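You operate a simulated robot arm through the tools that you are given. There is no shell and no other tool.

You run a simulated robot arm. Do the job below in one go: nothing can be reset, and whatever is moved stays where it is left.

Task
Open the dial box with the letter card's letter and put the cream letters on the blue mat.

The check looks at the end state, three seconds after you hand in, the way a careful person would. Anything else that was tipped, shoved, dropped, spilled or broken makes it a failure.

Robot
A 7-joint arm with a two-finger parallel gripper, fixed in place. Base frame: the origin is at the foot of the arm, x ahead of it, y to its left, z up. Units: m, rad, N and s.
With the tool pointing down near the work surface it reaches from about 0.44 to 0.92 m from the base axis. Its first joint turns from -2.496 to 2.496 rad. Payload 3 kg.
The tool frame sits at the grasp point between the pads (the TCP): z along the fingers, y along the line on which they close. The tips reach 0.03 m beyond it. The gripper opens to 0.094 m. The fingers are 0.028 m wide and 0.01 m thick; the gripper's body (0.05 by 0.096 m) begins 0.055 m behind the TCP.
Orientation is told as [roll, pitch, yaw] about the base's x, y, z axes, in that order, counted from this pose: with the fingers straight down and closing along the base's y, the tool's x points along the base's -x, its y along +y and its z along -z.

Tools
- The arm moves only by the tool send_rows. Its argument "increments" is a list of rows, each an object (a shift or turn left out is 0, a gripper value left out holds the last) with "offset": the shift along the base's x, y, z in cm, a list of three; "angular": the turn, a rotation vector about the base's x, y, z in rad, a list of three; "fingers": the finger opening in cm, from 0 to 9.4. In form: [{"offset": [dx, dy, dz], "angular": [ax, ay, az], "fingers": fingers}, ...]. A call has 1 to 20 rows; each row is the pose to reach, as a shift and turn from the pose commanded when the call began. Rows are played at 5 a second. More than 0.05 m and 0.15 rad between two rows, or a gripper value outside its range, and nothing of the call is played. A pose out of reach is approached as far as the arm can. The call stops where the force on the tool passes 40 N (or 10 N more than at its start, if that is more) or the arm is blocked; 0.2 s more then pass. The fingers move at their own pace (about 0.072 m/s each) and stop on an object; they squeeze with about 41 N. The grip force told is the motor's: it shows also when the fingers shut on nothing. Time passes only in rows, and 0.2 s behind the last, so rows that repeat a pose let the fingers close. The reply holds the time, the measured pose of the TCP, the force on the tool along the base axes, the opening and the grip force, in the units named above and with some noise, with the torque about the TCP (base axes, N m) and any sound that the robot's microphone picked up.
- Cameras (640 x 400 px; columns grow to the right, rows downward): "scene" is fixed at [0.0489, -0.501, 1.592]; the picture's right is [0.93, -0.36, 0.00], its down [-0.18, -0.47, -0.86] and it looks along [0.31, 0.80, -0.51] (base axes); focal length 335 px, centre (320, 200). "wrist" rides on the gripper at [0.076, 0.014, -0.102] in the tool frame; the picture's right is [-0.18, 0.98, 0.00], its down [-0.75, -0.14, -0.64] and it looks along [-0.63, -0.12, 0.77] (tool axes); focal length 243 px, centre (320, 200). There is no depth. A picture from a camera that has moved, and an enlarged one, comes with that camera's place and axes in the base frame and with its lens.
- camera(camera): a new picture of that camera. The clock stands still meanwhile.
- close_up(camera, box): a new picture of the part [left, top, right, bottom] of that camera's present view, enlarged. The clock stands still meanwhile.
- hand_in(): hands the job in; it is judged then, once.

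Nothing tells you positions but the pictures and the camera data. Unless the task says otherwise, let go and move clear before handing in.

The tools are called after "Emit:" by a JSON object that holds its "api" and its "payload". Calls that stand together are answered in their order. send_rows: Moves the arm, as the interface text tells. Its arguments: {"type":"object","properties":{"increments":{"type":"array"}},"required":["increments"]} The other tools are called the same way: camera (camera) takes a picture; close_up (camera, box) takes an enlarged picture of a part of a camera's view; hand_in () hands the job in.

At the start:

```text
t: 0.0
eef_pos: [0.4443, 0.0666, 1.3266]
tcp_rot: [0.0, 0.0, 0.0]
ft_force: [0.1, -0.1, -0.3]
ft_torque: [0.0, 0.02, -0.03]
finger_gap: 0.0943
gripper_force: 0.1
```

scene: 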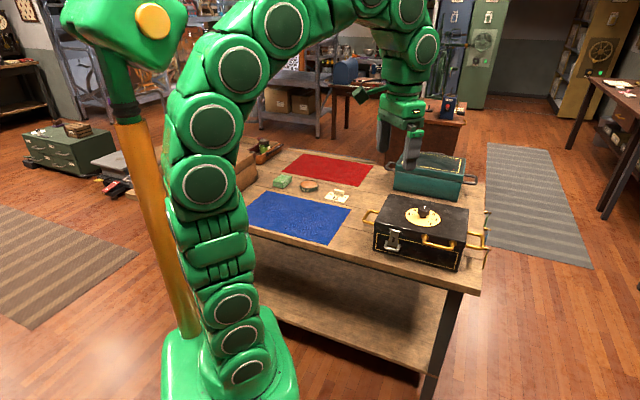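
wrist: 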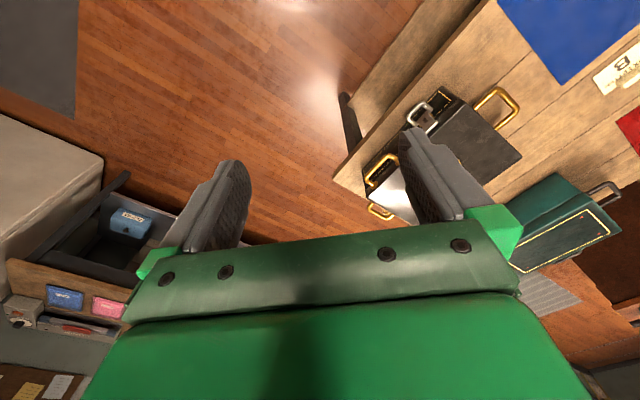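

I see a workbench with a black dial box, a teal box, a red mat, a blue mat and a card with a letter. I'll take enlarged views before moving anything.

Emit:
{"api": "close_up", "payload": {"camera": "scene", "box": [360, 180, 500, 280]}}

Emit:
{"api": "close_up", "payload": {"camera": "scene", "box": [240, 140, 380, 230]}}

Emit:
{"api": "close_up", "payload": {"camera": "scene", "box": [370, 130, 490, 210]}}

Emit:
{"api": "close_up", "payload": {"camera": "wrist", "box": [320, 0, 640, 260]}}

```text
4.00 times, centred on (430, 230) of scene
camera zoom: at [0.0489, -0.501, 1.592], right [0.93, -0.36, 0.0], down [-0.18, -0.47, -0.86], along [0.31, 0.8, -0.51], focal length 1341 px, centre (-120, 80)
```

zoom: 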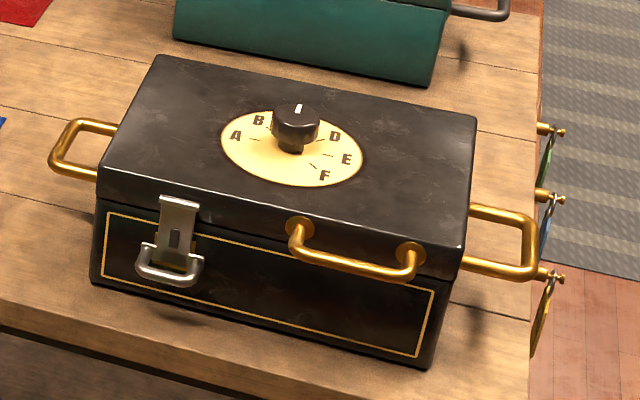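

```text
4.44 times, centred on (310, 185) of scene
camera zoom: at [0.0489, -0.501, 1.592], right [0.93, -0.36, 0.0], down [-0.18, -0.47, -0.86], along [0.31, 0.8, -0.51], focal length 1490 px, centre (364, 267)
```

zoom: 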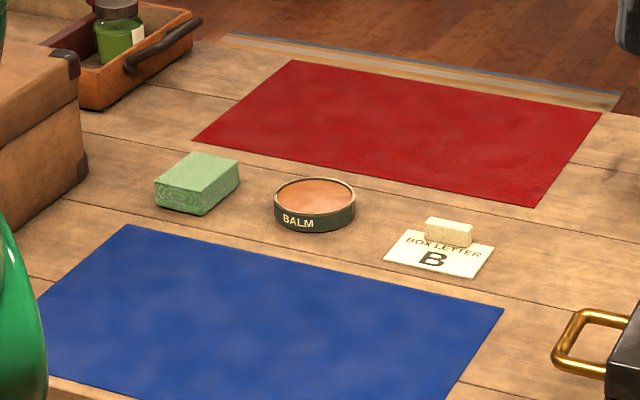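

```text
5.00 times, centred on (430, 170) of scene
camera zoom: at [0.0489, -0.501, 1.592], right [0.93, -0.36, 0.0], down [-0.18, -0.47, -0.86], along [0.31, 0.8, -0.51], focal length 1676 px, centre (-230, 350)
```

zoom: 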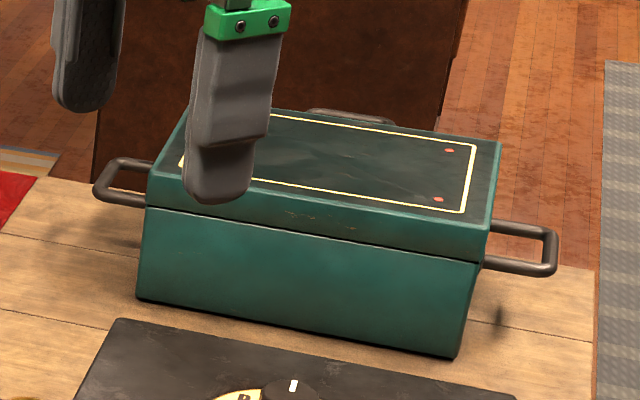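

```text
1.54 times, centred on (480, 130) of wrist
camera zoom: at [0.3675, 0.0818, 1.4288], right [0.18, 0.98, 0.0], down [0.75, -0.14, 0.64], along [0.63, -0.12, -0.77], focal length 373 px, centre (74, 308)
```

zoom: 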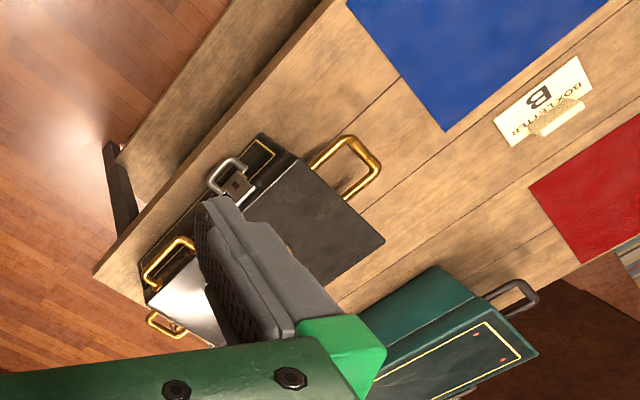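

The card reads "B" (at roughly x 0.61, y 0.75, table top z ≈ 0.79). The black dial box's dial is near (0.77, 0.32, 0.91), with the letters about 45° apart, and there's a latch and a lid handle on the front. I'll bring the wrist camera over the box for a closer look.

Emit:
{"api": "send_rows", "payload": {"increments": [{"offset": [2.5, 1.6, -2], "angular": [0, 0, 0.1]}, {"offset": [5, 3.2, -4], "angular": [0, 0, 0.2]}, {"offset": [7.5, 4.8, -6], "angular": [0, 0, 0.3]}, {"offset": [10, 6.4, -8], "angular": [0, 0, 0.4]}, {"offset": [12.5, 8, -10], "angular": [0, 0, 0.5]}, {"offset": [15, 9.6, -12], "angular": [0, 0, 0.6]}, {"offset": [17.5, 11.2, -14], "angular": [0, 0, 0.7]}, {"offset": [20, 12.8, -16], "angular": [0, 0, 0.8]}, {"offset": [20, 12.8, -16], "angular": [0, 0, 0.8]}]}}

```text
t: 2.0
eef_pos: [0.6456, 0.1963, 1.1683]
tcp_rot: [-0.001, 0.001, 0.802]
ft_force: [-1.6, 0.1, 0.5]
ft_torque: [-0.02, -0.01, 0.0]
finger_gap: 0.094
gripper_force: 0.1
```

The arm moved as commanded. Next I'll look at the box from here with both cameras.

Emit:
{"api": "camera", "payload": {"camera": "wrist"}}

Emit:
{"api": "camera", "payload": {"camera": "scene"}}

```text
taken
camera wrist: at [0.5816, 0.1525, 1.2693], right [-0.58, 0.82, 0.0], down [0.63, 0.44, 0.64], along [0.52, 0.37, -0.77], focal length 243 px, centre (320, 200)
```

wrist: 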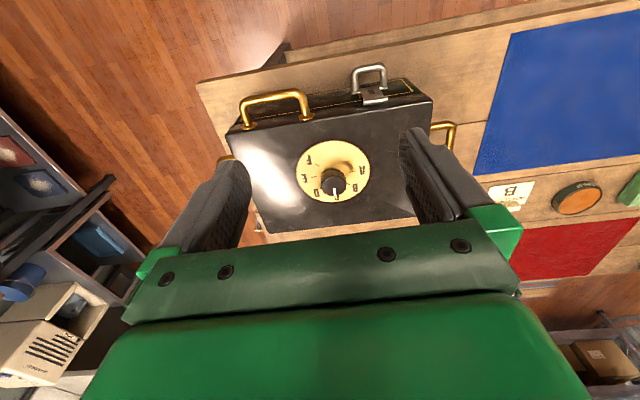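

```text
taken
```

scene: 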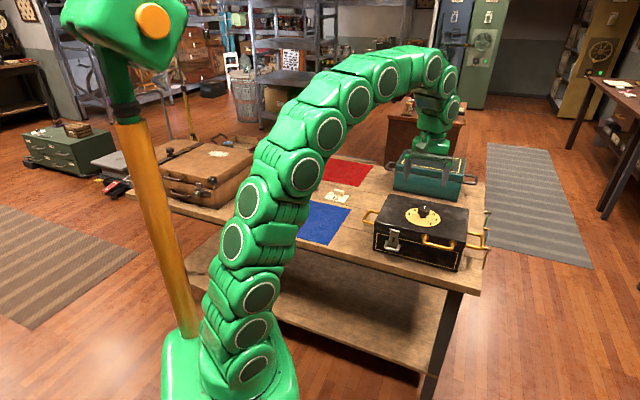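

The wrist picture is upside down relative to the arm's forward direction, and the dial and latch are both in view. I'll enlarge them.

Emit:
{"api": "close_up", "payload": {"camera": "wrist", "box": [290, 130, 380, 210]}}

Emit:
{"api": "close_up", "payload": {"camera": "wrist", "box": [220, 50, 460, 200]}}

Emit:
{"api": "close_up", "payload": {"camera": "scene", "box": [370, 215, 470, 275]}}

```text
5.00 times, centred on (335, 170) of wrist
camera zoom: at [0.5816, 0.1525, 1.2693], right [-0.58, 0.82, 0.0], down [0.63, 0.44, 0.64], along [0.52, 0.37, -0.77], focal length 1213 px, centre (245, 350)
```

zoom: 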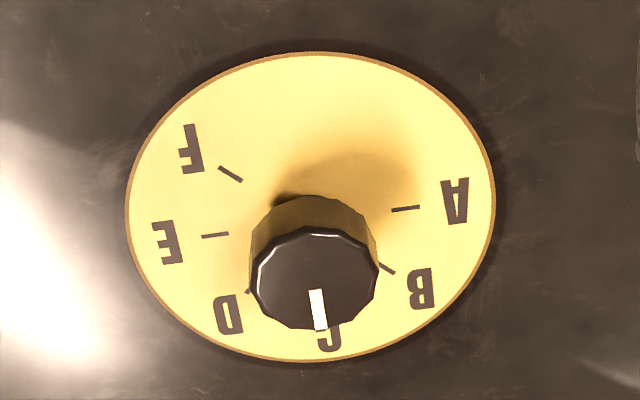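

```text
2.67 times, centred on (340, 125) of wrist
camera zoom: at [0.5816, 0.1525, 1.2693], right [-0.58, 0.82, 0.0], down [0.63, 0.44, 0.64], along [0.52, 0.37, -0.77], focal length 647 px, centre (267, 400)
```

zoom: 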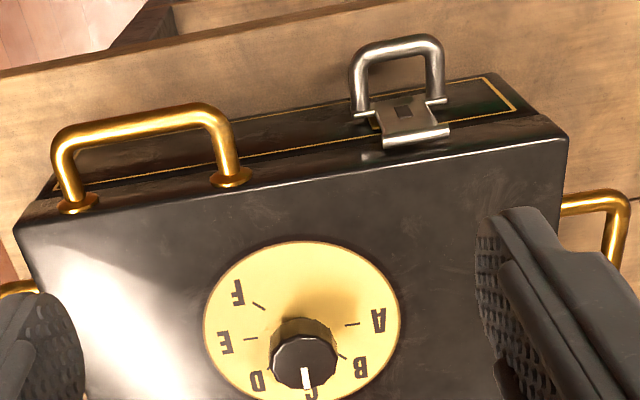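

```text
6.40 times, centred on (420, 245) of scene
camera zoom: at [0.0489, -0.501, 1.592], right [0.93, -0.36, 0.0], down [-0.18, -0.47, -0.86], along [0.31, 0.8, -0.51], focal length 2146 px, centre (-320, -88)
```

zoom: 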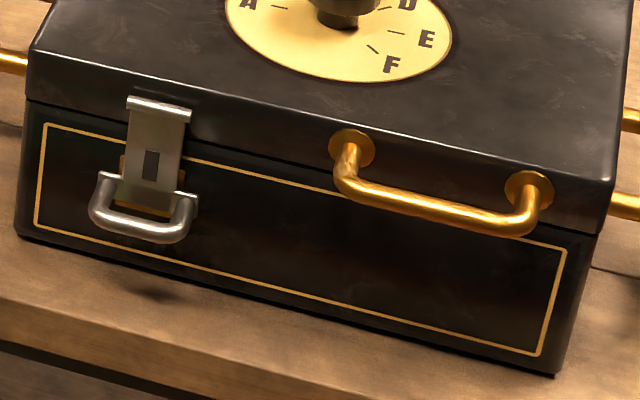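

The dial pointer is at C, and B is about 45° counter-clockwise from it seen from above. The dial centre is near (0.766, 0.313), with a 4 cm knob whose top is at z ≈ 0.946. I'll move above the knob to refine these figures.

Emit:
{"api": "send_rows", "payload": {"increments": [{"offset": [2.4, 2.34, -2.16]}, {"offset": [4.8, 4.68, -4.32]}, {"offset": [7.2, 7.02, -6.48]}, {"offset": [9.6, 9.36, -8.64]}, {"offset": [12.0, 11.7, -10.8]}, {"offset": [12.0, 11.7, -10.8]}]}}

Emit:
{"api": "camera", "payload": {"camera": "wrist"}}

Emit:
{"api": "close_up", "payload": {"camera": "wrist", "box": [240, 50, 400, 150]}}

Emit:
{"api": "close_up", "payload": {"camera": "scene", "box": [350, 150, 510, 280]}}

```text
t: 3.4
eef_pos: [0.7636, 0.3124, 1.0592]
tcp_rot: [0.0, 0.001, 0.801]
ft_force: [0.0, 0.1, 0.2]
ft_torque: [0.01, 0.0, -0.02]
finger_gap: 0.0941
gripper_force: 0.0
```

```text
taken
camera wrist: at [0.6996, 0.2685, 1.1616], right [-0.58, 0.82, 0.0], down [0.63, 0.44, 0.64], along [0.52, 0.37, -0.77], focal length 243 px, centre (320, 200)
```

wrist: 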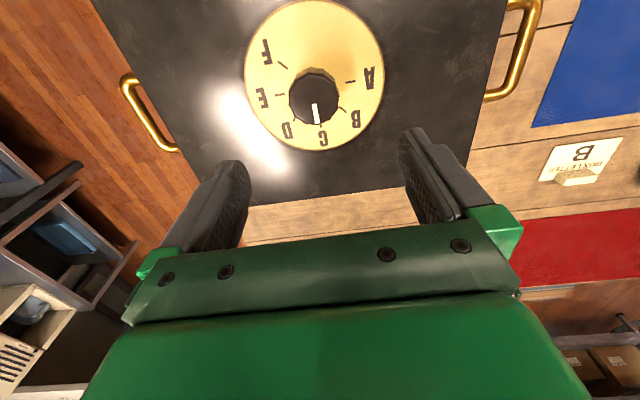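

```text
4.00 times, centred on (320, 100) of wrist
camera zoom: at [0.6996, 0.2685, 1.1616], right [-0.58, 0.82, 0.0], down [0.63, 0.44, 0.64], along [0.52, 0.37, -0.77], focal length 970 px, centre (320, 600)
```

zoom: 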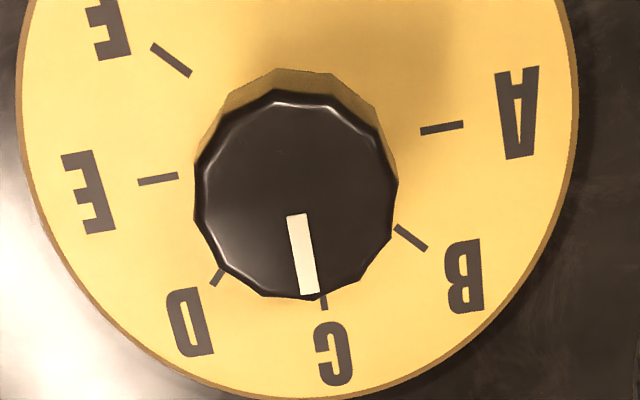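

```text
3.08 times, centred on (430, 215) of scene
camera zoom: at [0.0489, -0.501, 1.592], right [0.93, -0.36, 0.0], down [-0.18, -0.47, -0.86], along [0.31, 0.8, -0.51], focal length 1032 px, centre (-18, 154)
```

zoom: 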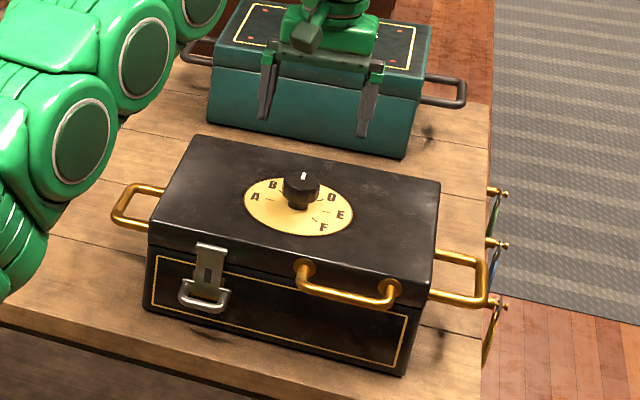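

Combining the views puts the knob axis near (0.752, 0.300), with the dial plate at z ≈ 0.93 and the knob top at z ≈ 0.963. I'll take an extra-close view of the knob facets to choose the grasp angle.

Emit:
{"api": "close_up", "payload": {"camera": "wrist", "box": [284, 65, 344, 130]}}

Emit:
{"api": "close_up", "payload": {"camera": "scene", "box": [400, 195, 450, 230]}}

```text
6.15 times, centred on (314, 98) of wrist
camera zoom: at [0.6996, 0.2685, 1.1616], right [-0.58, 0.82, 0.0], down [0.63, 0.44, 0.64], along [0.52, 0.37, -0.77], focal length 1493 px, centre (357, 831)
```

zoom: 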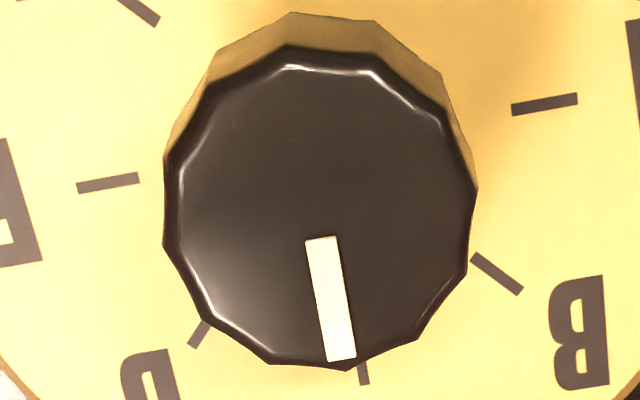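

```text
11.43 times, centred on (425, 212) of scene
camera zoom: at [0.0489, -0.501, 1.592], right [0.93, -0.36, 0.0], down [-0.18, -0.47, -0.86], along [0.31, 0.8, -0.51], focal length 3832 px, centre (-880, 57)
```

zoom: 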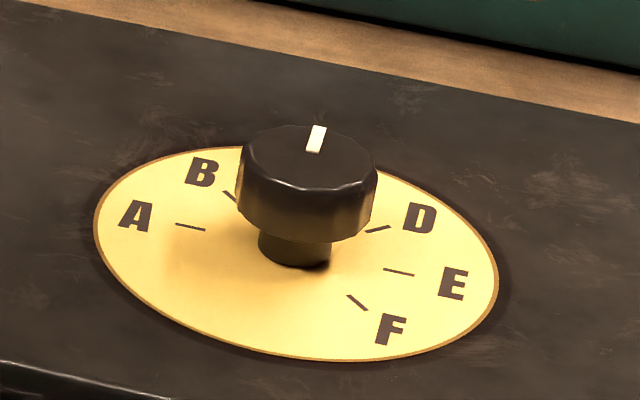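

The pointer sits on a facet vertex, so gripping at yaw ≈ 0.03 rad puts the pads on flats and the turn then ends at yaw ≈ 0.81. I'll position just above the knob at that yaw and check that it's centred.

Emit:
{"api": "send_rows", "payload": {"increments": [{"offset": [-0.2, -0.2, -0.5], "angular": [0, 0, -0.1287]}, {"offset": [-0.4, -0.4, -1.0], "angular": [0, 0, -0.2573]}, {"offset": [-0.6, -0.6, -2.0], "angular": [0, 0, -0.386]}, {"offset": [-0.8, -0.8, -3.0], "angular": [0, 0, -0.5147]}, {"offset": [-1.0, -1.0, -4.0], "angular": [0, 0, -0.6433]}, {"offset": [-1.2, -1.2, -4.7], "angular": [0, 0, -0.772]}, {"offset": [-1.2, -1.2, -4.7], "angular": [0, 0, -0.772]}]}}

Emit:
{"api": "camera", "payload": {"camera": "wrist"}}

Emit:
{"api": "close_up", "payload": {"camera": "scene", "box": [380, 150, 480, 230]}}

```text
t: 5.0
eef_pos: [0.7535, 0.3005, 1.0114]
tcp_rot: [-0.002, -0.001, 0.027]
ft_force: [0.2, 0.2, 0.0]
ft_torque: [0.01, 0.01, -0.03]
finger_gap: 0.0941
gripper_force: 0.0
```

```text
taken
camera wrist: at [0.6751, 0.3134, 1.1139], right [0.16, 0.99, 0.0], down [0.76, -0.12, 0.64], along [0.63, -0.1, -0.77], focal length 243 px, centre (320, 200)
```

wrist: 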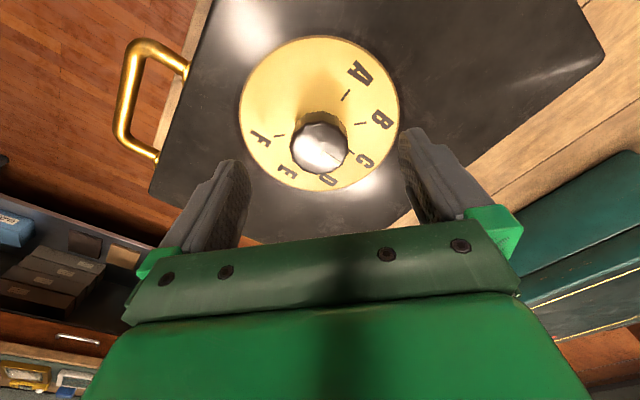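

```text
5.00 times, centred on (430, 190) of scene
camera zoom: at [0.0489, -0.501, 1.592], right [0.93, -0.36, 0.0], down [-0.18, -0.47, -0.86], along [0.31, 0.8, -0.51], focal length 1676 px, centre (-230, 250)
```

zoom: 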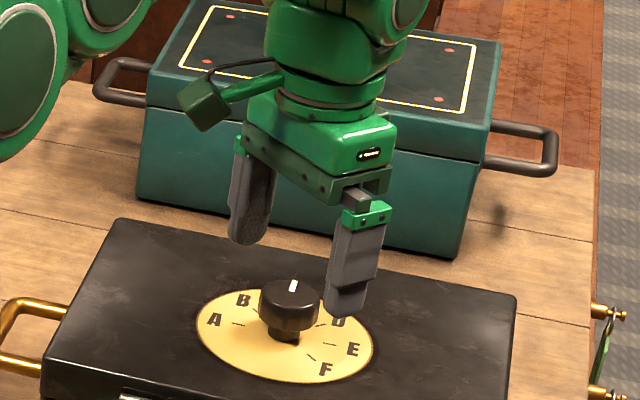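

The knob is centred between the fingers to within a couple of millimetres. I'll lower so the pads surround the cap and then check clearance before closing.

Emit:
{"api": "send_rows", "payload": {"increments": [{"offset": [0.2, 0, -1.0]}, {"offset": [0.2, 0, -2.0]}, {"offset": [0.2, 0, -3.0]}, {"offset": [0.2, 0, -3.8]}, {"offset": [0.2, 0, -3.8]}]}}

Emit:
{"api": "camera", "payload": {"camera": "wrist"}}

Emit:
{"api": "close_up", "payload": {"camera": "scene", "box": [390, 175, 470, 235]}}

```text
t: 6.2
eef_pos: [0.7558, 0.2974, 0.9736]
tcp_rot: [0.0, -0.001, 0.028]
ft_force: [0.4, -0.1, -0.9]
ft_torque: [0.04, 0.0, 0.02]
finger_gap: 0.0941
gripper_force: 0.0
```

```text
taken
camera wrist: at [0.6777, 0.3115, 1.0767], right [0.16, 0.99, 0.0], down [0.76, -0.12, 0.64], along [0.63, -0.1, -0.77], focal length 243 px, centre (320, 200)
```

wrist: 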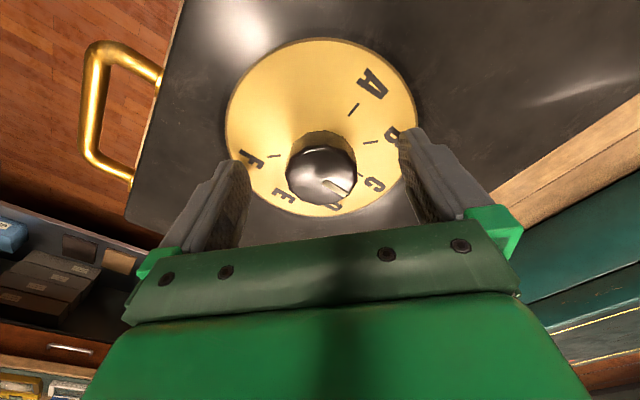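

```text
6.67 times, centred on (430, 205) of scene
camera zoom: at [0.0489, -0.501, 1.592], right [0.93, -0.36, 0.0], down [-0.18, -0.47, -0.86], along [0.31, 0.8, -0.51], focal length 2235 px, centre (-413, 167)
```

zoom: 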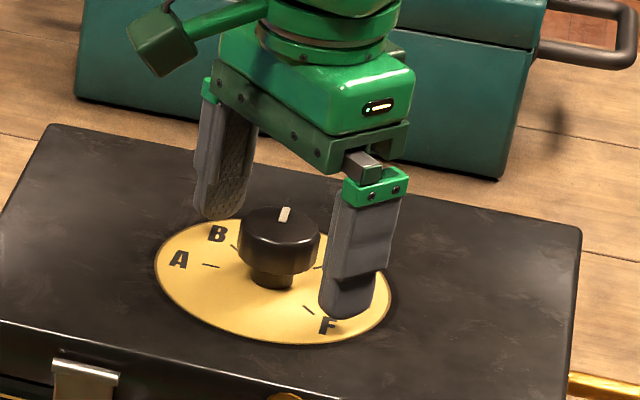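

The pads straddle the cap with the tips just above the dial plate, so I'll close on the knob now.

Emit:
{"api": "send_rows", "payload": {"increments": [{"fingers": 5.0}, {"fingers": 3.5}, {"fingers": 3.5}, {"fingers": 3.5}]}}

Emit:
{"api": "camera", "payload": {"camera": "wrist"}}

```text
t: 7.2
eef_pos: [0.7552, 0.2999, 0.9747]
tcp_rot: [0.001, -0.001, 0.03]
ft_force: [-5.8, 5.9, 2.5]
ft_torque: [0.23, -0.96, -0.06]
finger_gap: 0.0391
gripper_force: 40.6
```

```text
taken
camera wrist: at [0.6776, 0.3121, 1.0768], right [0.16, 0.99, 0.0], down [0.76, -0.12, 0.64], along [0.63, -0.1, -0.77], focal length 243 px, centre (320, 200)
```

wrist: 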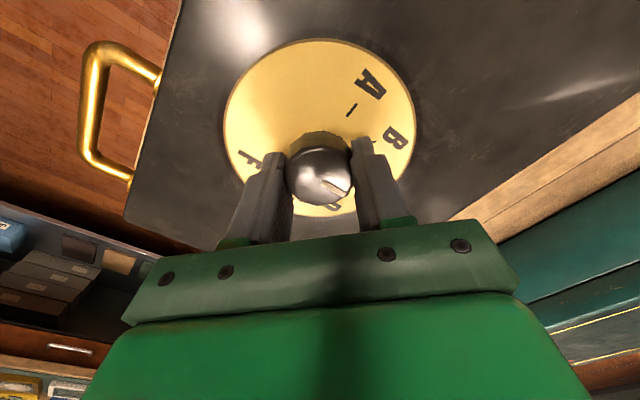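

The knob is gripped at a 39 mm opening with little side load. I'll turn it counter-clockwise in two halves, watching the force.

Emit:
{"api": "send_rows", "payload": {"increments": [{"angular": [0, 0, 0.1]}, {"angular": [0, 0, 0.2]}, {"angular": [0, 0, 0.3]}, {"angular": [0, 0, 0.4]}, {"angular": [0, 0, 0.4]}]}}

Emit:
{"api": "close_up", "payload": {"camera": "scene", "box": [390, 175, 470, 235]}}

Emit:
{"api": "camera", "payload": {"camera": "wrist"}}

```text
t: 8.4
eef_pos: [0.7546, 0.299, 0.9743]
tcp_rot: [0.002, -0.001, 0.43]
ft_force: [-0.5, 11.1, 13.6]
ft_torque: [0.28, 0.31, 0.01]
finger_gap: 0.0387
gripper_force: 40.8
```

```text
6.67 times, centred on (430, 205) of scene
camera zoom: at [0.0489, -0.501, 1.592], right [0.93, -0.36, 0.0], down [-0.18, -0.47, -0.86], along [0.31, 0.8, -0.51], focal length 2235 px, centre (-413, 167)
```

zoom: 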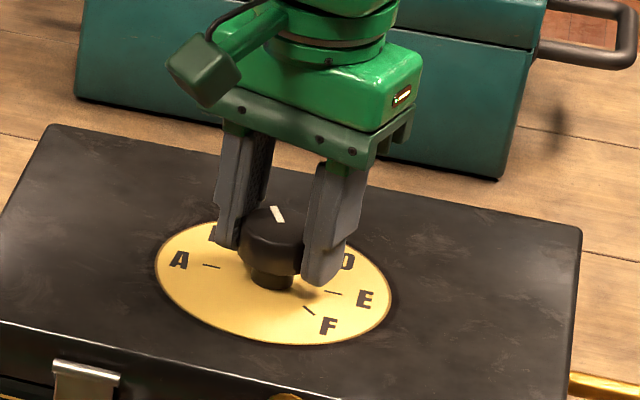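

```text
taken
camera wrist: at [0.6787, 0.2814, 1.0766], right [-0.24, 0.97, 0.0], down [0.74, 0.18, 0.64], along [0.62, 0.16, -0.77], focal length 243 px, centre (320, 200)
```

wrist: 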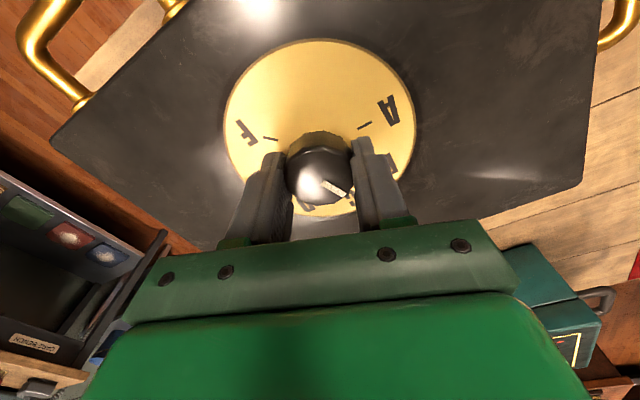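

The knob is turning with the gripper and the dial plate is staying put. I'll finish the remaining turn to B.

Emit:
{"api": "send_rows", "payload": {"increments": [{"angular": [0, 0, 0.1]}, {"angular": [0, 0, 0.2]}, {"angular": [0, 0, 0.3]}, {"angular": [0, 0, 0.385]}, {"angular": [0, 0, 0.385]}]}}

Emit:
{"api": "close_up", "payload": {"camera": "scene", "box": [390, 175, 470, 235]}}

Emit:
{"api": "camera", "payload": {"camera": "wrist"}}

```text
t: 9.6
eef_pos: [0.7538, 0.299, 0.975]
tcp_rot: [-0.001, -0.002, 0.815]
ft_force: [6.5, 7.0, 26.4]
ft_torque: [0.23, -0.49, -0.03]
finger_gap: 0.039
gripper_force: 41.2
```

```text
6.67 times, centred on (430, 205) of scene
camera zoom: at [0.0489, -0.501, 1.592], right [0.93, -0.36, 0.0], down [-0.18, -0.47, -0.86], along [0.31, 0.8, -0.51], focal length 2235 px, centre (-413, 167)
```

zoom: 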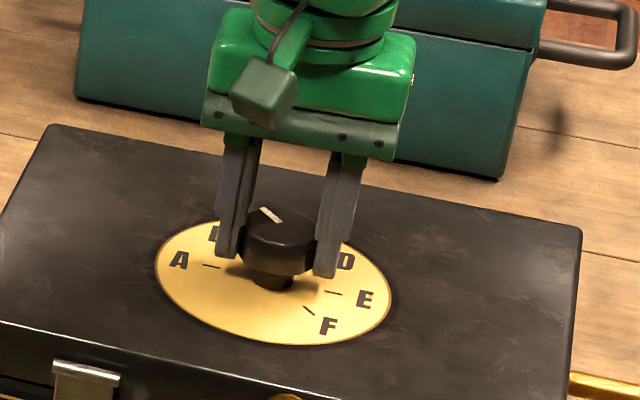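

```text
taken
camera wrist: at [0.6909, 0.2549, 1.0765], right [-0.59, 0.81, 0.0], down [0.62, 0.45, 0.64], along [0.52, 0.38, -0.77], focal length 243 px, centre (320, 200)
```

wrist: 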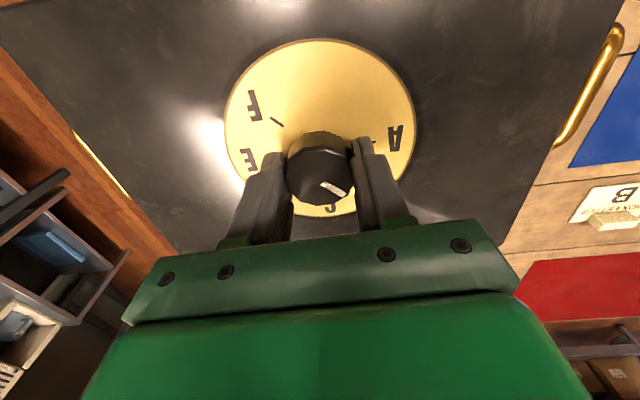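

The pointer has turned 45° to where B should be. I'll release, lift away and check what the dial reads.

Emit:
{"api": "send_rows", "payload": {"increments": [{"offset": [0, 0, 0.15], "fingers": 6.0}, {"offset": [0, 0, 0.15], "fingers": 8.0}, {"offset": [0, 0, 0.15], "fingers": 8.0}, {"offset": [0, 0, 2.5], "fingers": 8.0}, {"offset": [0, 0, 5.0], "fingers": 8.0}, {"offset": [0, 0, 8.0], "fingers": 8.0}, {"offset": [0, 0, 8.0], "fingers": 8.0}]}}

Emit:
{"api": "camera", "payload": {"camera": "wrist"}}

Emit:
{"api": "close_up", "payload": {"camera": "wrist", "box": [240, 30, 400, 130]}}

Emit:
{"api": "close_up", "payload": {"camera": "scene", "box": [370, 190, 490, 280]}}

```text
t: 11.2
eef_pos: [0.7536, 0.3007, 1.0545]
tcp_rot: [0.0, 0.001, 0.814]
ft_force: [0.2, -0.2, 1.3]
ft_torque: [-0.02, -0.02, 0.01]
finger_gap: 0.0798
gripper_force: 0.0
```

```text
taken
camera wrist: at [0.6896, 0.2564, 1.1566], right [-0.59, 0.81, 0.0], down [0.62, 0.45, 0.64], along [0.52, 0.38, -0.77], focal length 243 px, centre (320, 200)
```

wrist: 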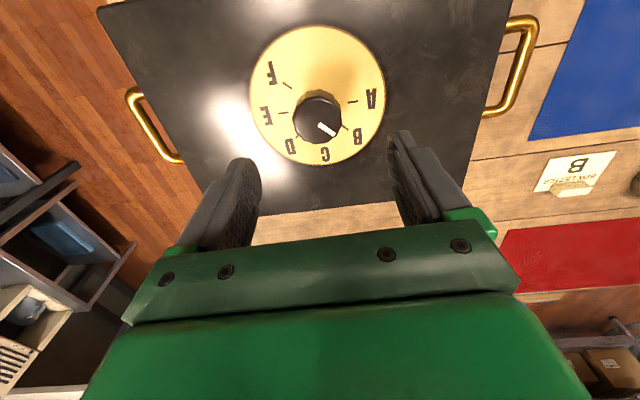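

```text
4.00 times, centred on (320, 80) of wrist
camera zoom: at [0.6896, 0.2564, 1.1566], right [-0.59, 0.81, 0.0], down [0.62, 0.45, 0.64], along [0.52, 0.38, -0.77], focal length 970 px, centre (320, 680)
```

zoom: 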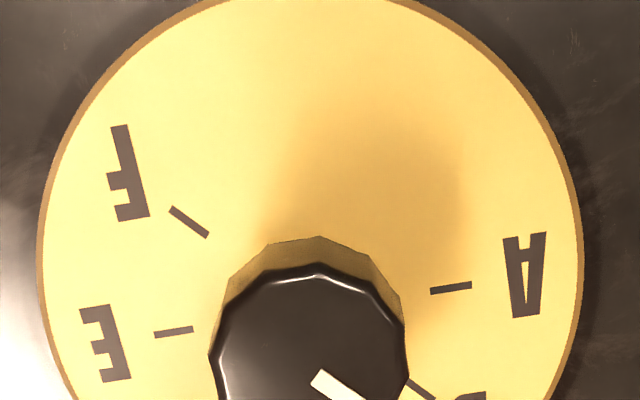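

```text
4.44 times, centred on (430, 235) of scene
camera zoom: at [0.0489, -0.501, 1.592], right [0.93, -0.36, 0.0], down [-0.18, -0.47, -0.86], along [0.31, 0.8, -0.51], focal length 1490 px, centre (-169, 44)
```

zoom: 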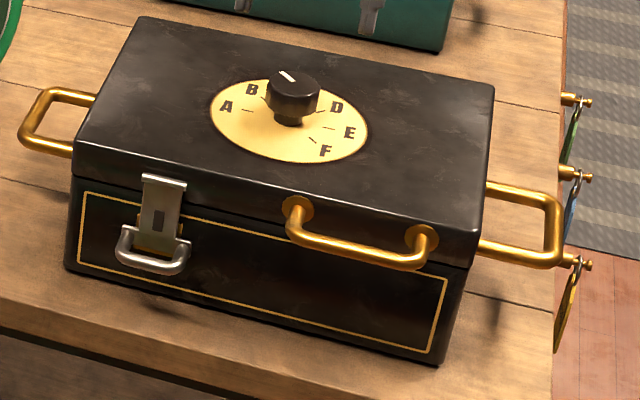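

The pointer appears to be on B. I'll zoom in to confirm, and also look closely at the latch from here.

Emit:
{"api": "close_up", "payload": {"camera": "wrist", "box": [270, 80, 390, 170]}}

Emit:
{"api": "close_up", "payload": {"camera": "scene", "box": [372, 222, 422, 262]}}

```text
4.44 times, centred on (330, 125) of wrist
camera zoom: at [0.6896, 0.2564, 1.1566], right [-0.59, 0.81, 0.0], down [0.62, 0.45, 0.64], along [0.52, 0.38, -0.77], focal length 1078 px, centre (276, 533)
```

zoom: 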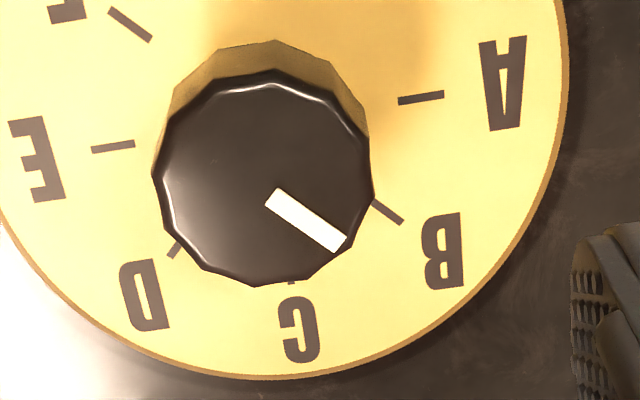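

```text
10.00 times, centred on (397, 242) of scene
camera zoom: at [0.0489, -0.501, 1.592], right [0.93, -0.36, 0.0], down [-0.18, -0.47, -0.86], along [0.31, 0.8, -0.51], focal length 3353 px, centre (-450, -220)
```

zoom: 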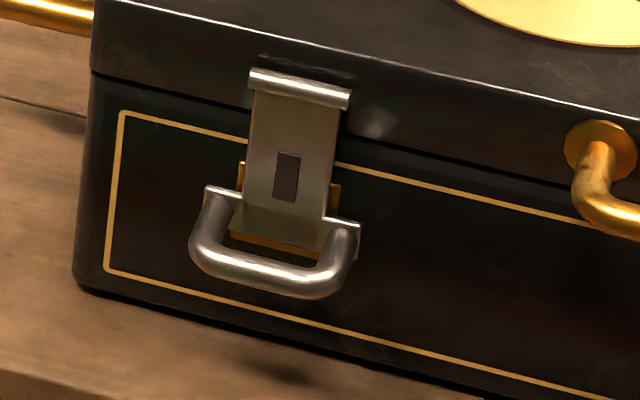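

The dial reads B. Next I'll back off in front of the box and tilt the tool forward to see how the front latch works.

Emit:
{"api": "send_rows", "payload": {"increments": [{"offset": [-3.1, -1.6, 0], "angular": [0.045, -0.043, 0]}, {"offset": [-6.2, -3.2, 0], "angular": [0.09, -0.086, 0]}, {"offset": [-9.4, -4.9, -0.5], "angular": [0.136, -0.129, 0]}, {"offset": [-12.5, -6.5, -1.5], "angular": [0.182, -0.172, 0]}, {"offset": [-15.6, -8.1, -3.0], "angular": [0.227, -0.215, 0]}, {"offset": [-18.7, -9.7, -5.0], "angular": [0.273, -0.258, 0]}, {"offset": [-21.9, -11.4, -7.5], "angular": [0.318, -0.3, 0]}, {"offset": [-25.0, -13.0, -10.0], "angular": [0.3635, -0.3435, 0]}, {"offset": [-25.0, -13.0, -10.0], "angular": [0.3635, -0.3435, 0]}]}}

Emit:
{"api": "camera", "payload": {"camera": "wrist"}}

Emit:
{"api": "camera", "payload": {"camera": "scene"}}

```text
t: 13.2
eef_pos: [0.5029, 0.1685, 0.9536]
tcp_rot: [0.0, -0.502, 0.815]
ft_force: [0.4, 0.1, 0.0]
ft_torque: [0.01, 0.0, 0.02]
finger_gap: 0.0799
gripper_force: 0.2
```

```text
taken
camera wrist: at [0.4126, 0.0953, 1.0071], right [-0.6, 0.79, 0.09], down [0.34, 0.16, 0.93], along [0.72, 0.59, -0.37], focal length 243 px, centre (320, 200)
```

wrist: 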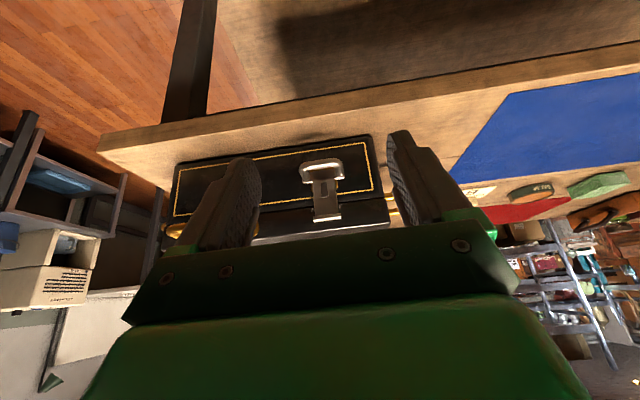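

```text
taken
```

scene: 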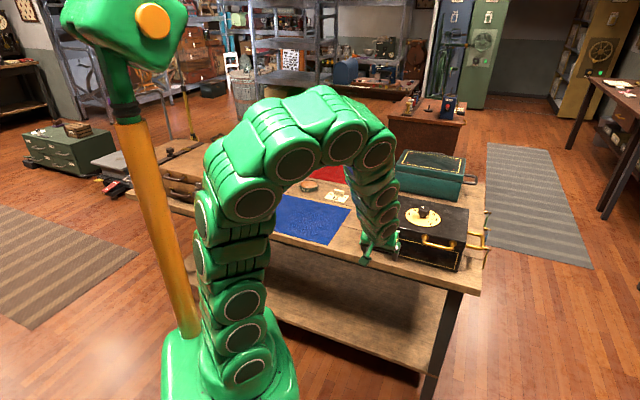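

The camera now faces the front of the box and sees the latch between the fingers. I'll enlarge it.

Emit:
{"api": "close_up", "payload": {"camera": "wrist", "box": [280, 145, 370, 235]}}

Emit:
{"api": "close_up", "payload": {"camera": "wrist", "box": [160, 120, 420, 250]}}

```text
4.44 times, centred on (325, 190) of wrist
camera zoom: at [0.4126, 0.0953, 1.0071], right [-0.6, 0.79, 0.09], down [0.34, 0.16, 0.93], along [0.72, 0.59, -0.37], focal length 1078 px, centre (298, 244)
```

zoom: 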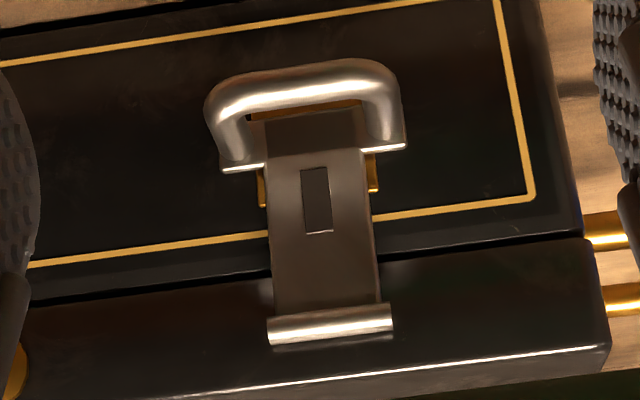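

```text
2.46 times, centred on (290, 185) of wrist
camera zoom: at [0.4126, 0.0953, 1.0071], right [-0.6, 0.79, 0.09], down [0.34, 0.16, 0.93], along [0.72, 0.59, -0.37], focal length 597 px, centre (394, 237)
```

zoom: 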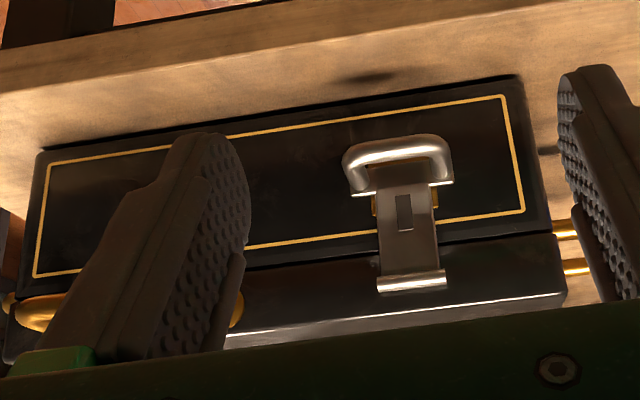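

The latch looks like a hasp: a barrel hinge on the lid at z ≈ 0.918, and a plate reaching down over a catch to z ≈ 0.866 with a D-shaped pull sticking out of it. I plan to pinch the pull's bar and swing it up, so I'll rotate the gripper to close front-to-back.

Emit:
{"api": "send_rows", "payload": {"increments": [{"offset": [0, 0, 0.5], "angular": [0.0432, 0.0459, -0.1148]}, {"offset": [0, 0, 1.0], "angular": [0.0864, 0.0917, -0.2295]}, {"offset": [0, 0, 1.5], "angular": [0.1296, 0.1376, -0.3443]}, {"offset": [0, 0, 2.0], "angular": [0.1728, 0.1834, -0.459]}, {"offset": [0, 0, 2.5], "angular": [0.216, 0.2293, -0.5738]}, {"offset": [0, 0, 3.0], "angular": [0.2593, 0.2751, -0.6885]}, {"offset": [0, 0, 3.5], "angular": [0.3025, 0.321, -0.8033]}, {"offset": [0, 0, 4.0], "angular": [0.3457, 0.3668, -0.918]}, {"offset": [0, 0, 4.5], "angular": [0.3889, 0.4127, -1.0328]}, {"offset": [0, 0, 5.0], "angular": [0.4321, 0.4585, -1.1475]}, {"offset": [0, 0, 5.0], "angular": [0.4753, 0.5044, -1.2623]}, {"offset": [0, 0, 5.0], "angular": [0.5185, 0.5502, -1.377]}, {"offset": [0, 0, 5.0], "angular": [0.5185, 0.5502, -1.377]}]}}

Emit:
{"api": "camera", "payload": {"camera": "wrist"}}

Emit:
{"api": "camera", "payload": {"camera": "scene"}}

```text
t: 16.0
eef_pos: [0.5044, 0.1705, 1.0034]
tcp_rot: [0.501, 0.002, -0.758]
ft_force: [0.5, 0.0, 1.3]
ft_torque: [-0.01, 0.01, 0.0]
finger_gap: 0.08
gripper_force: 0.0
```

```text
taken
camera wrist: at [0.4232, 0.1957, 1.1005], right [0.73, 0.5, 0.47], down [0.25, -0.83, 0.49], along [0.64, -0.24, -0.73], focal length 243 px, centre (320, 200)
```

wrist: 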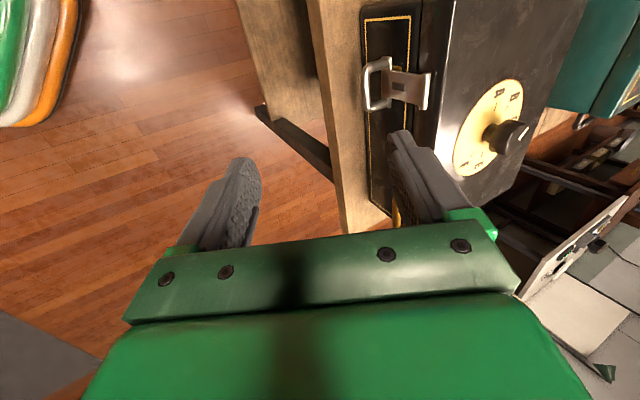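

```text
taken
```

scene: 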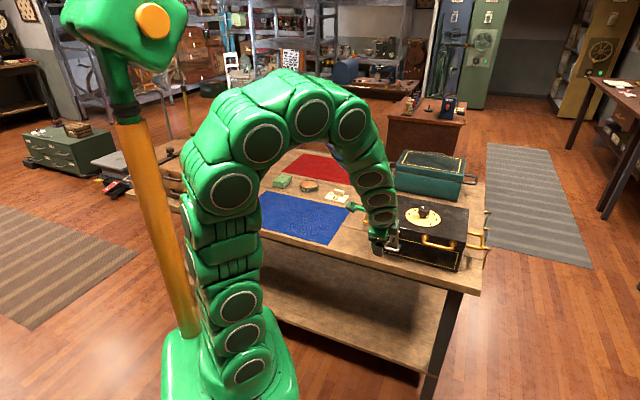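

The gripper now closes along the box's depth direction and the wrist camera sees the latch from the side. I'll enlarge to refine the pull's position.

Emit:
{"api": "close_up", "payload": {"camera": "wrist", "box": [340, 40, 450, 130]}}

```text
4.44 times, centred on (395, 85) of wrist
camera zoom: at [0.4232, 0.1957, 1.1005], right [0.73, 0.5, 0.47], down [0.25, -0.83, 0.49], along [0.64, -0.24, -0.73], focal length 1078 px, centre (-13, 711)
```

zoom: 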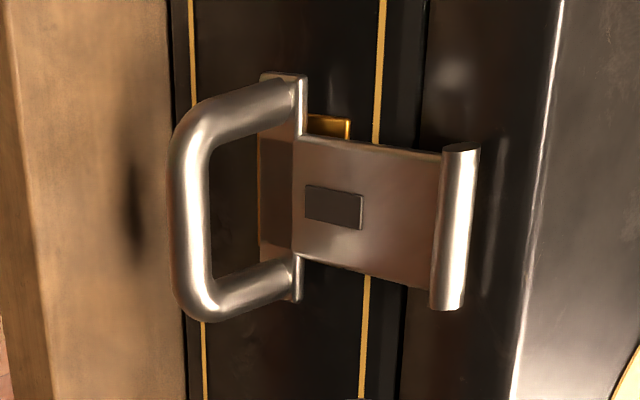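

The pull's bar is near (0.603, 0.258, 0.865). I'll narrow the fingers, reduce the tilt, and move to a pre-grasp a few centimetres above it.

Emit:
{"api": "send_rows", "payload": {"increments": [{"fingers": 2.6}, {"fingers": 2.6}, {"offset": [2.1, 1.8, -1.5], "angular": [-0.027, 0.026, 0], "fingers": 2.6}, {"offset": [4.2, 3.6, -3.0], "angular": [-0.054, 0.051, 0], "fingers": 2.6}, {"offset": [6.3, 5.4, -5.0], "angular": [-0.082, 0.077, 0], "fingers": 2.6}, {"offset": [8.3, 7.2, -7.5], "angular": [-0.109, 0.103, 0], "fingers": 2.6}, {"offset": [8.3, 7.2, -7.5], "angular": [-0.109, 0.103, 0], "fingers": 2.6}]}}

Emit:
{"api": "camera", "payload": {"camera": "wrist"}}

Emit:
{"api": "close_up", "payload": {"camera": "scene", "box": [360, 190, 460, 270]}}

```text
t: 17.6
eef_pos: [0.5876, 0.2424, 0.927]
tcp_rot: [0.353, 0.0, -0.757]
ft_force: [0.2, 0.4, 0.0]
ft_torque: [-0.01, 0.01, 0.05]
finger_gap: 0.0263
gripper_force: 0.1
```

```text
taken
camera wrist: at [0.5171, 0.2798, 1.0284], right [0.77, 0.54, 0.34], down [0.31, -0.78, 0.55], along [0.56, -0.32, -0.76], focal length 243 px, centre (320, 200)
```

wrist: 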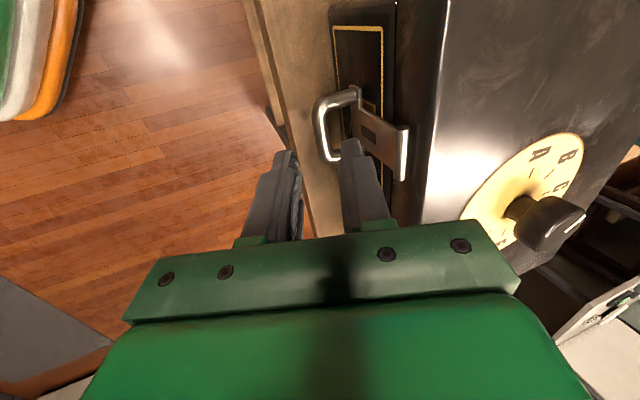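

```text
5.00 times, centred on (410, 230) of scene
camera zoom: at [0.0489, -0.501, 1.592], right [0.93, -0.36, 0.0], down [-0.18, -0.47, -0.86], along [0.31, 0.8, -0.51], focal length 1676 px, centre (-130, 50)
```

zoom: 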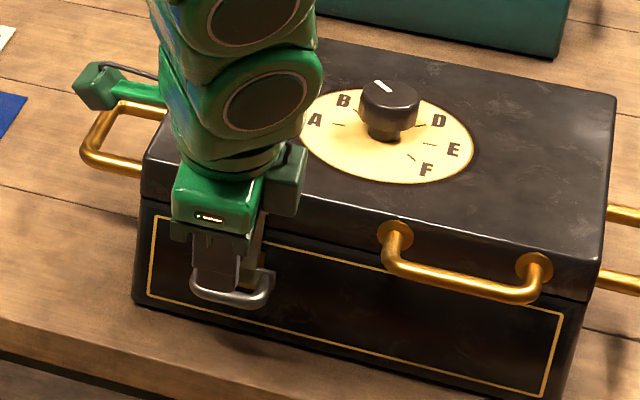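

Emit:
{"api": "close_up", "payload": {"camera": "wrist", "box": [260, 70, 430, 200]}}

Emit:
{"api": "close_up", "payload": {"camera": "scene", "box": [385, 225, 435, 265]}}

```text
3.08 times, centred on (345, 135) of wrist
camera zoom: at [0.5171, 0.2798, 1.0284], right [0.77, 0.54, 0.34], down [0.31, -0.78, 0.55], along [0.56, -0.32, -0.76], focal length 746 px, centre (243, 400)
```

zoom: 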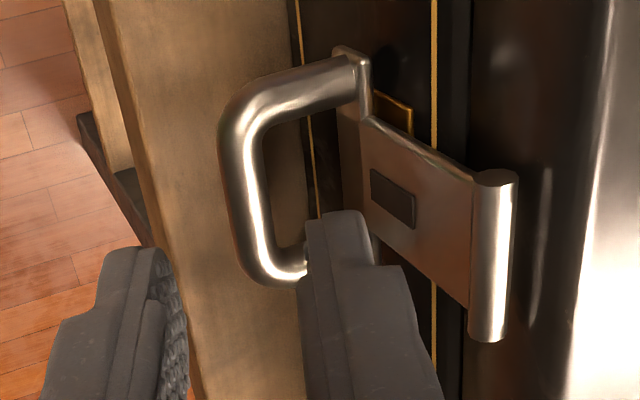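

```text
10.00 times, centred on (410, 245) of scene
camera zoom: at [0.0489, -0.501, 1.592], right [0.93, -0.36, 0.0], down [-0.18, -0.47, -0.86], along [0.31, 0.8, -0.51], focal length 3353 px, centre (-580, -250)
```

zoom: 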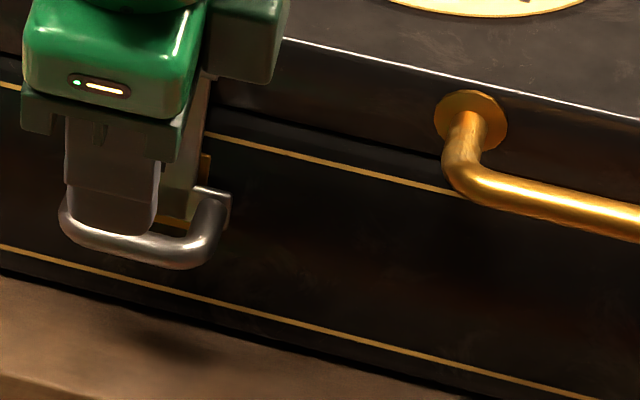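

The fingers are aligned with the pull bar to within a few millimetres. I'll narrow the opening slightly and descend most of the way so one finger enters the loop, then check.

Emit:
{"api": "send_rows", "payload": {"increments": [{"fingers": 2.1}, {"offset": [0.4, 0.5, -1.2], "fingers": 2.1}, {"offset": [0.7, 0.9, -2.4], "fingers": 2.1}, {"offset": [0.85, 1.1, -3.4], "fingers": 2.1}, {"offset": [0.85, 1.1, -3.4], "fingers": 2.1}]}}

Emit:
{"api": "close_up", "payload": {"camera": "wrist", "box": [260, 70, 430, 200]}}

Emit:
{"api": "close_up", "payload": {"camera": "scene", "box": [385, 225, 435, 265]}}

```text
t: 18.8
eef_pos: [0.5954, 0.2532, 0.8935]
tcp_rot: [0.348, -0.001, -0.755]
ft_force: [-0.7, -0.2, 0.0]
ft_torque: [-0.01, 0.01, 0.0]
finger_gap: 0.0209
gripper_force: 0.0
```

```text
3.08 times, centred on (345, 135) of wrist
camera zoom: at [0.5243, 0.2898, 0.9945], right [0.77, 0.54, 0.34], down [0.31, -0.78, 0.55], along [0.56, -0.32, -0.76], focal length 746 px, centre (243, 400)
```

zoom: 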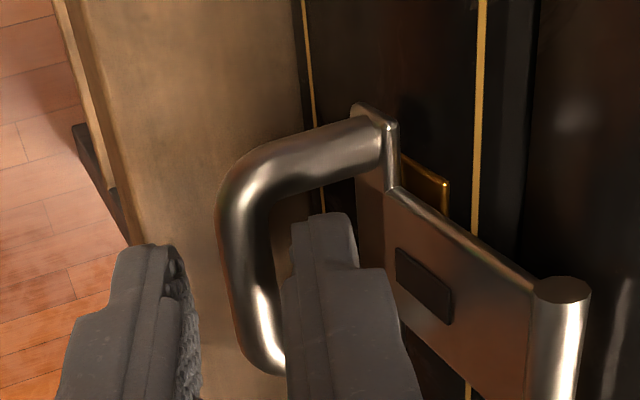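

```text
10.00 times, centred on (410, 245) of scene
camera zoom: at [0.0489, -0.501, 1.592], right [0.93, -0.36, 0.0], down [-0.18, -0.47, -0.86], along [0.31, 0.8, -0.51], focal length 3353 px, centre (-580, -250)
```

zoom: 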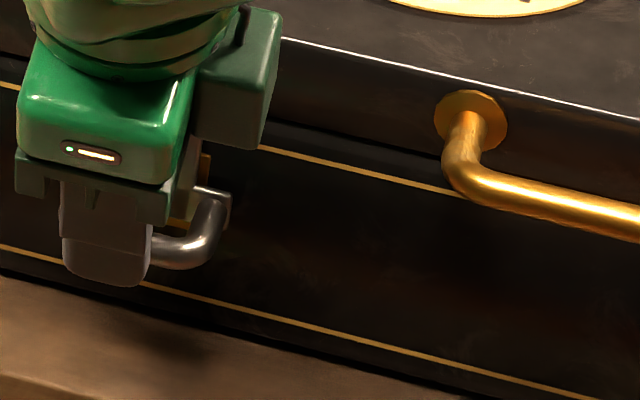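

The inner finger is over the loop opening but about 2 mm off-centre sideways. I'll correct that, narrow slightly, and go down the last 1.6 cm.

Emit:
{"api": "send_rows", "payload": {"increments": [{"offset": [0.145, -0.138, 0], "fingers": 1.8}, {"offset": [0.27, -0.01, -0.5], "fingers": 1.8}, {"offset": [0.4, 0.13, -1.0], "fingers": 1.8}, {"offset": [0.52, 0.26, -1.5], "fingers": 1.8}, {"offset": [0.52, 0.26, -1.5], "fingers": 1.8}]}}

Emit:
{"api": "close_up", "payload": {"camera": "wrist", "box": [260, 70, 430, 200]}}

Emit:
{"api": "close_up", "payload": {"camera": "scene", "box": [385, 225, 435, 265]}}

```text
t: 20.0
eef_pos: [0.5995, 0.2548, 0.8793]
tcp_rot: [0.351, 0.003, -0.755]
ft_force: [5.6, -4.3, 1.0]
ft_torque: [-0.13, -0.04, -0.13]
finger_gap: 0.0184
gripper_force: 0.1
```

```text
3.08 times, centred on (345, 135) of wrist
camera zoom: at [0.5298, 0.2919, 0.9803], right [0.77, 0.54, 0.34], down [0.31, -0.78, 0.55], along [0.56, -0.32, -0.76], focal length 746 px, centre (243, 400)
```

zoom: 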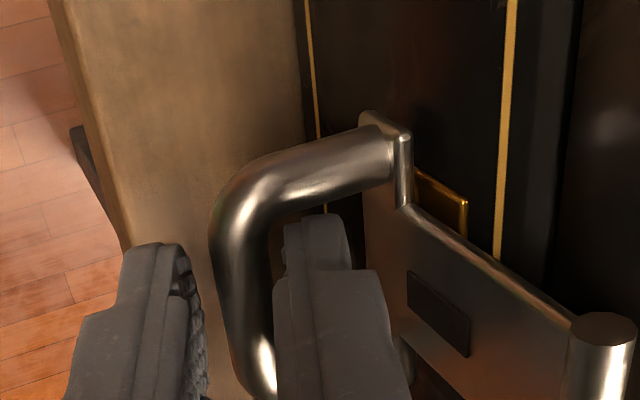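

```text
10.00 times, centred on (410, 245) of scene
camera zoom: at [0.0489, -0.501, 1.592], right [0.93, -0.36, 0.0], down [-0.18, -0.47, -0.86], along [0.31, 0.8, -0.51], focal length 3353 px, centre (-580, -250)
```

zoom: 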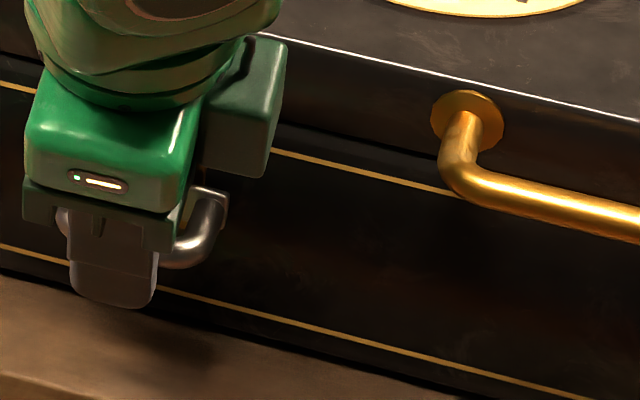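

There's about 7 N of side contact from the loop's left arm, so I'll shift 2 mm right to relieve it before closing.

Emit:
{"api": "send_rows", "payload": {"increments": [{"offset": [0.15, -0.14, 0], "fingers": 1.8}, {"offset": [0.15, -0.14, 0], "fingers": 1.8}]}}

Emit:
{"api": "close_up", "payload": {"camera": "scene", "box": [385, 225, 435, 265]}}

```text
t: 20.6
eef_pos: [0.603, 0.2527, 0.8804]
tcp_rot: [0.351, 0.005, -0.755]
ft_force: [0.6, 0.0, -0.3]
ft_torque: [-0.02, 0.0, 0.02]
finger_gap: 0.0181
gripper_force: 0.0
```

```text
10.00 times, centred on (410, 245) of scene
camera zoom: at [0.0489, -0.501, 1.592], right [0.93, -0.36, 0.0], down [-0.18, -0.47, -0.86], along [0.31, 0.8, -0.51], focal length 3353 px, centre (-580, -250)
```

zoom: 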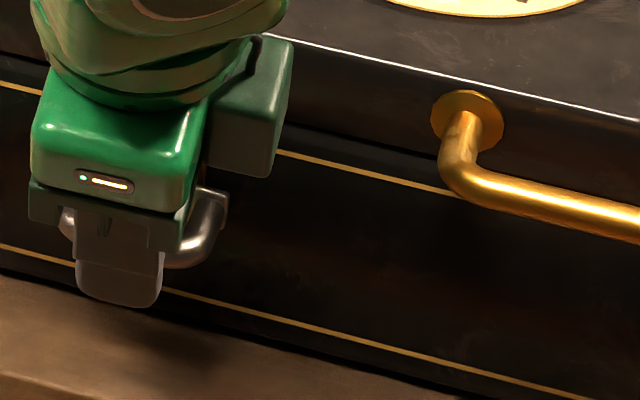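

The force is gone, so the finger is free inside the loop. I'll close on the bar.

Emit:
{"api": "send_rows", "payload": {"increments": [{"fingers": 0.8}, {"fingers": 0.5}, {"fingers": 0.5}, {"fingers": 0.5}]}}

Emit:
{"api": "close_up", "payload": {"camera": "wrist", "box": [260, 70, 430, 200]}}

```text
t: 21.6
eef_pos: [0.6028, 0.2531, 0.8797]
tcp_rot: [0.353, 0.002, -0.757]
ft_force: [4.4, 2.0, 6.3]
ft_torque: [0.08, -0.14, -0.28]
finger_gap: 0.0109
gripper_force: 40.6
```

```text
3.08 times, centred on (345, 135) of wrist
camera zoom: at [0.5315, 0.2907, 0.981], right [0.77, 0.54, 0.34], down [0.31, -0.78, 0.55], along [0.56, -0.32, -0.76], focal length 746 px, centre (243, 400)
```

zoom: 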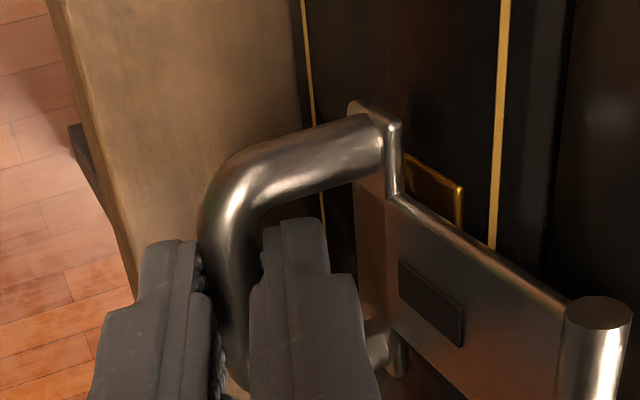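

The bar is gripped at 10.9 mm. I'll try a very small first motion along the arc about the lid barrel and read the force.

Emit:
{"api": "send_rows", "payload": {"increments": [{"offset": [-0.18, -0.19, 0.18]}, {"offset": [-0.18, -0.19, 0.18]}]}}

```text
t: 22.2
eef_pos: [0.6009, 0.2532, 0.8806]
tcp_rot: [0.35, 0.004, -0.755]
ft_force: [5.1, 1.2, 0.5]
ft_torque: [-0.28, -0.07, 0.02]
finger_gap: 0.0108
gripper_force: 40.9
```

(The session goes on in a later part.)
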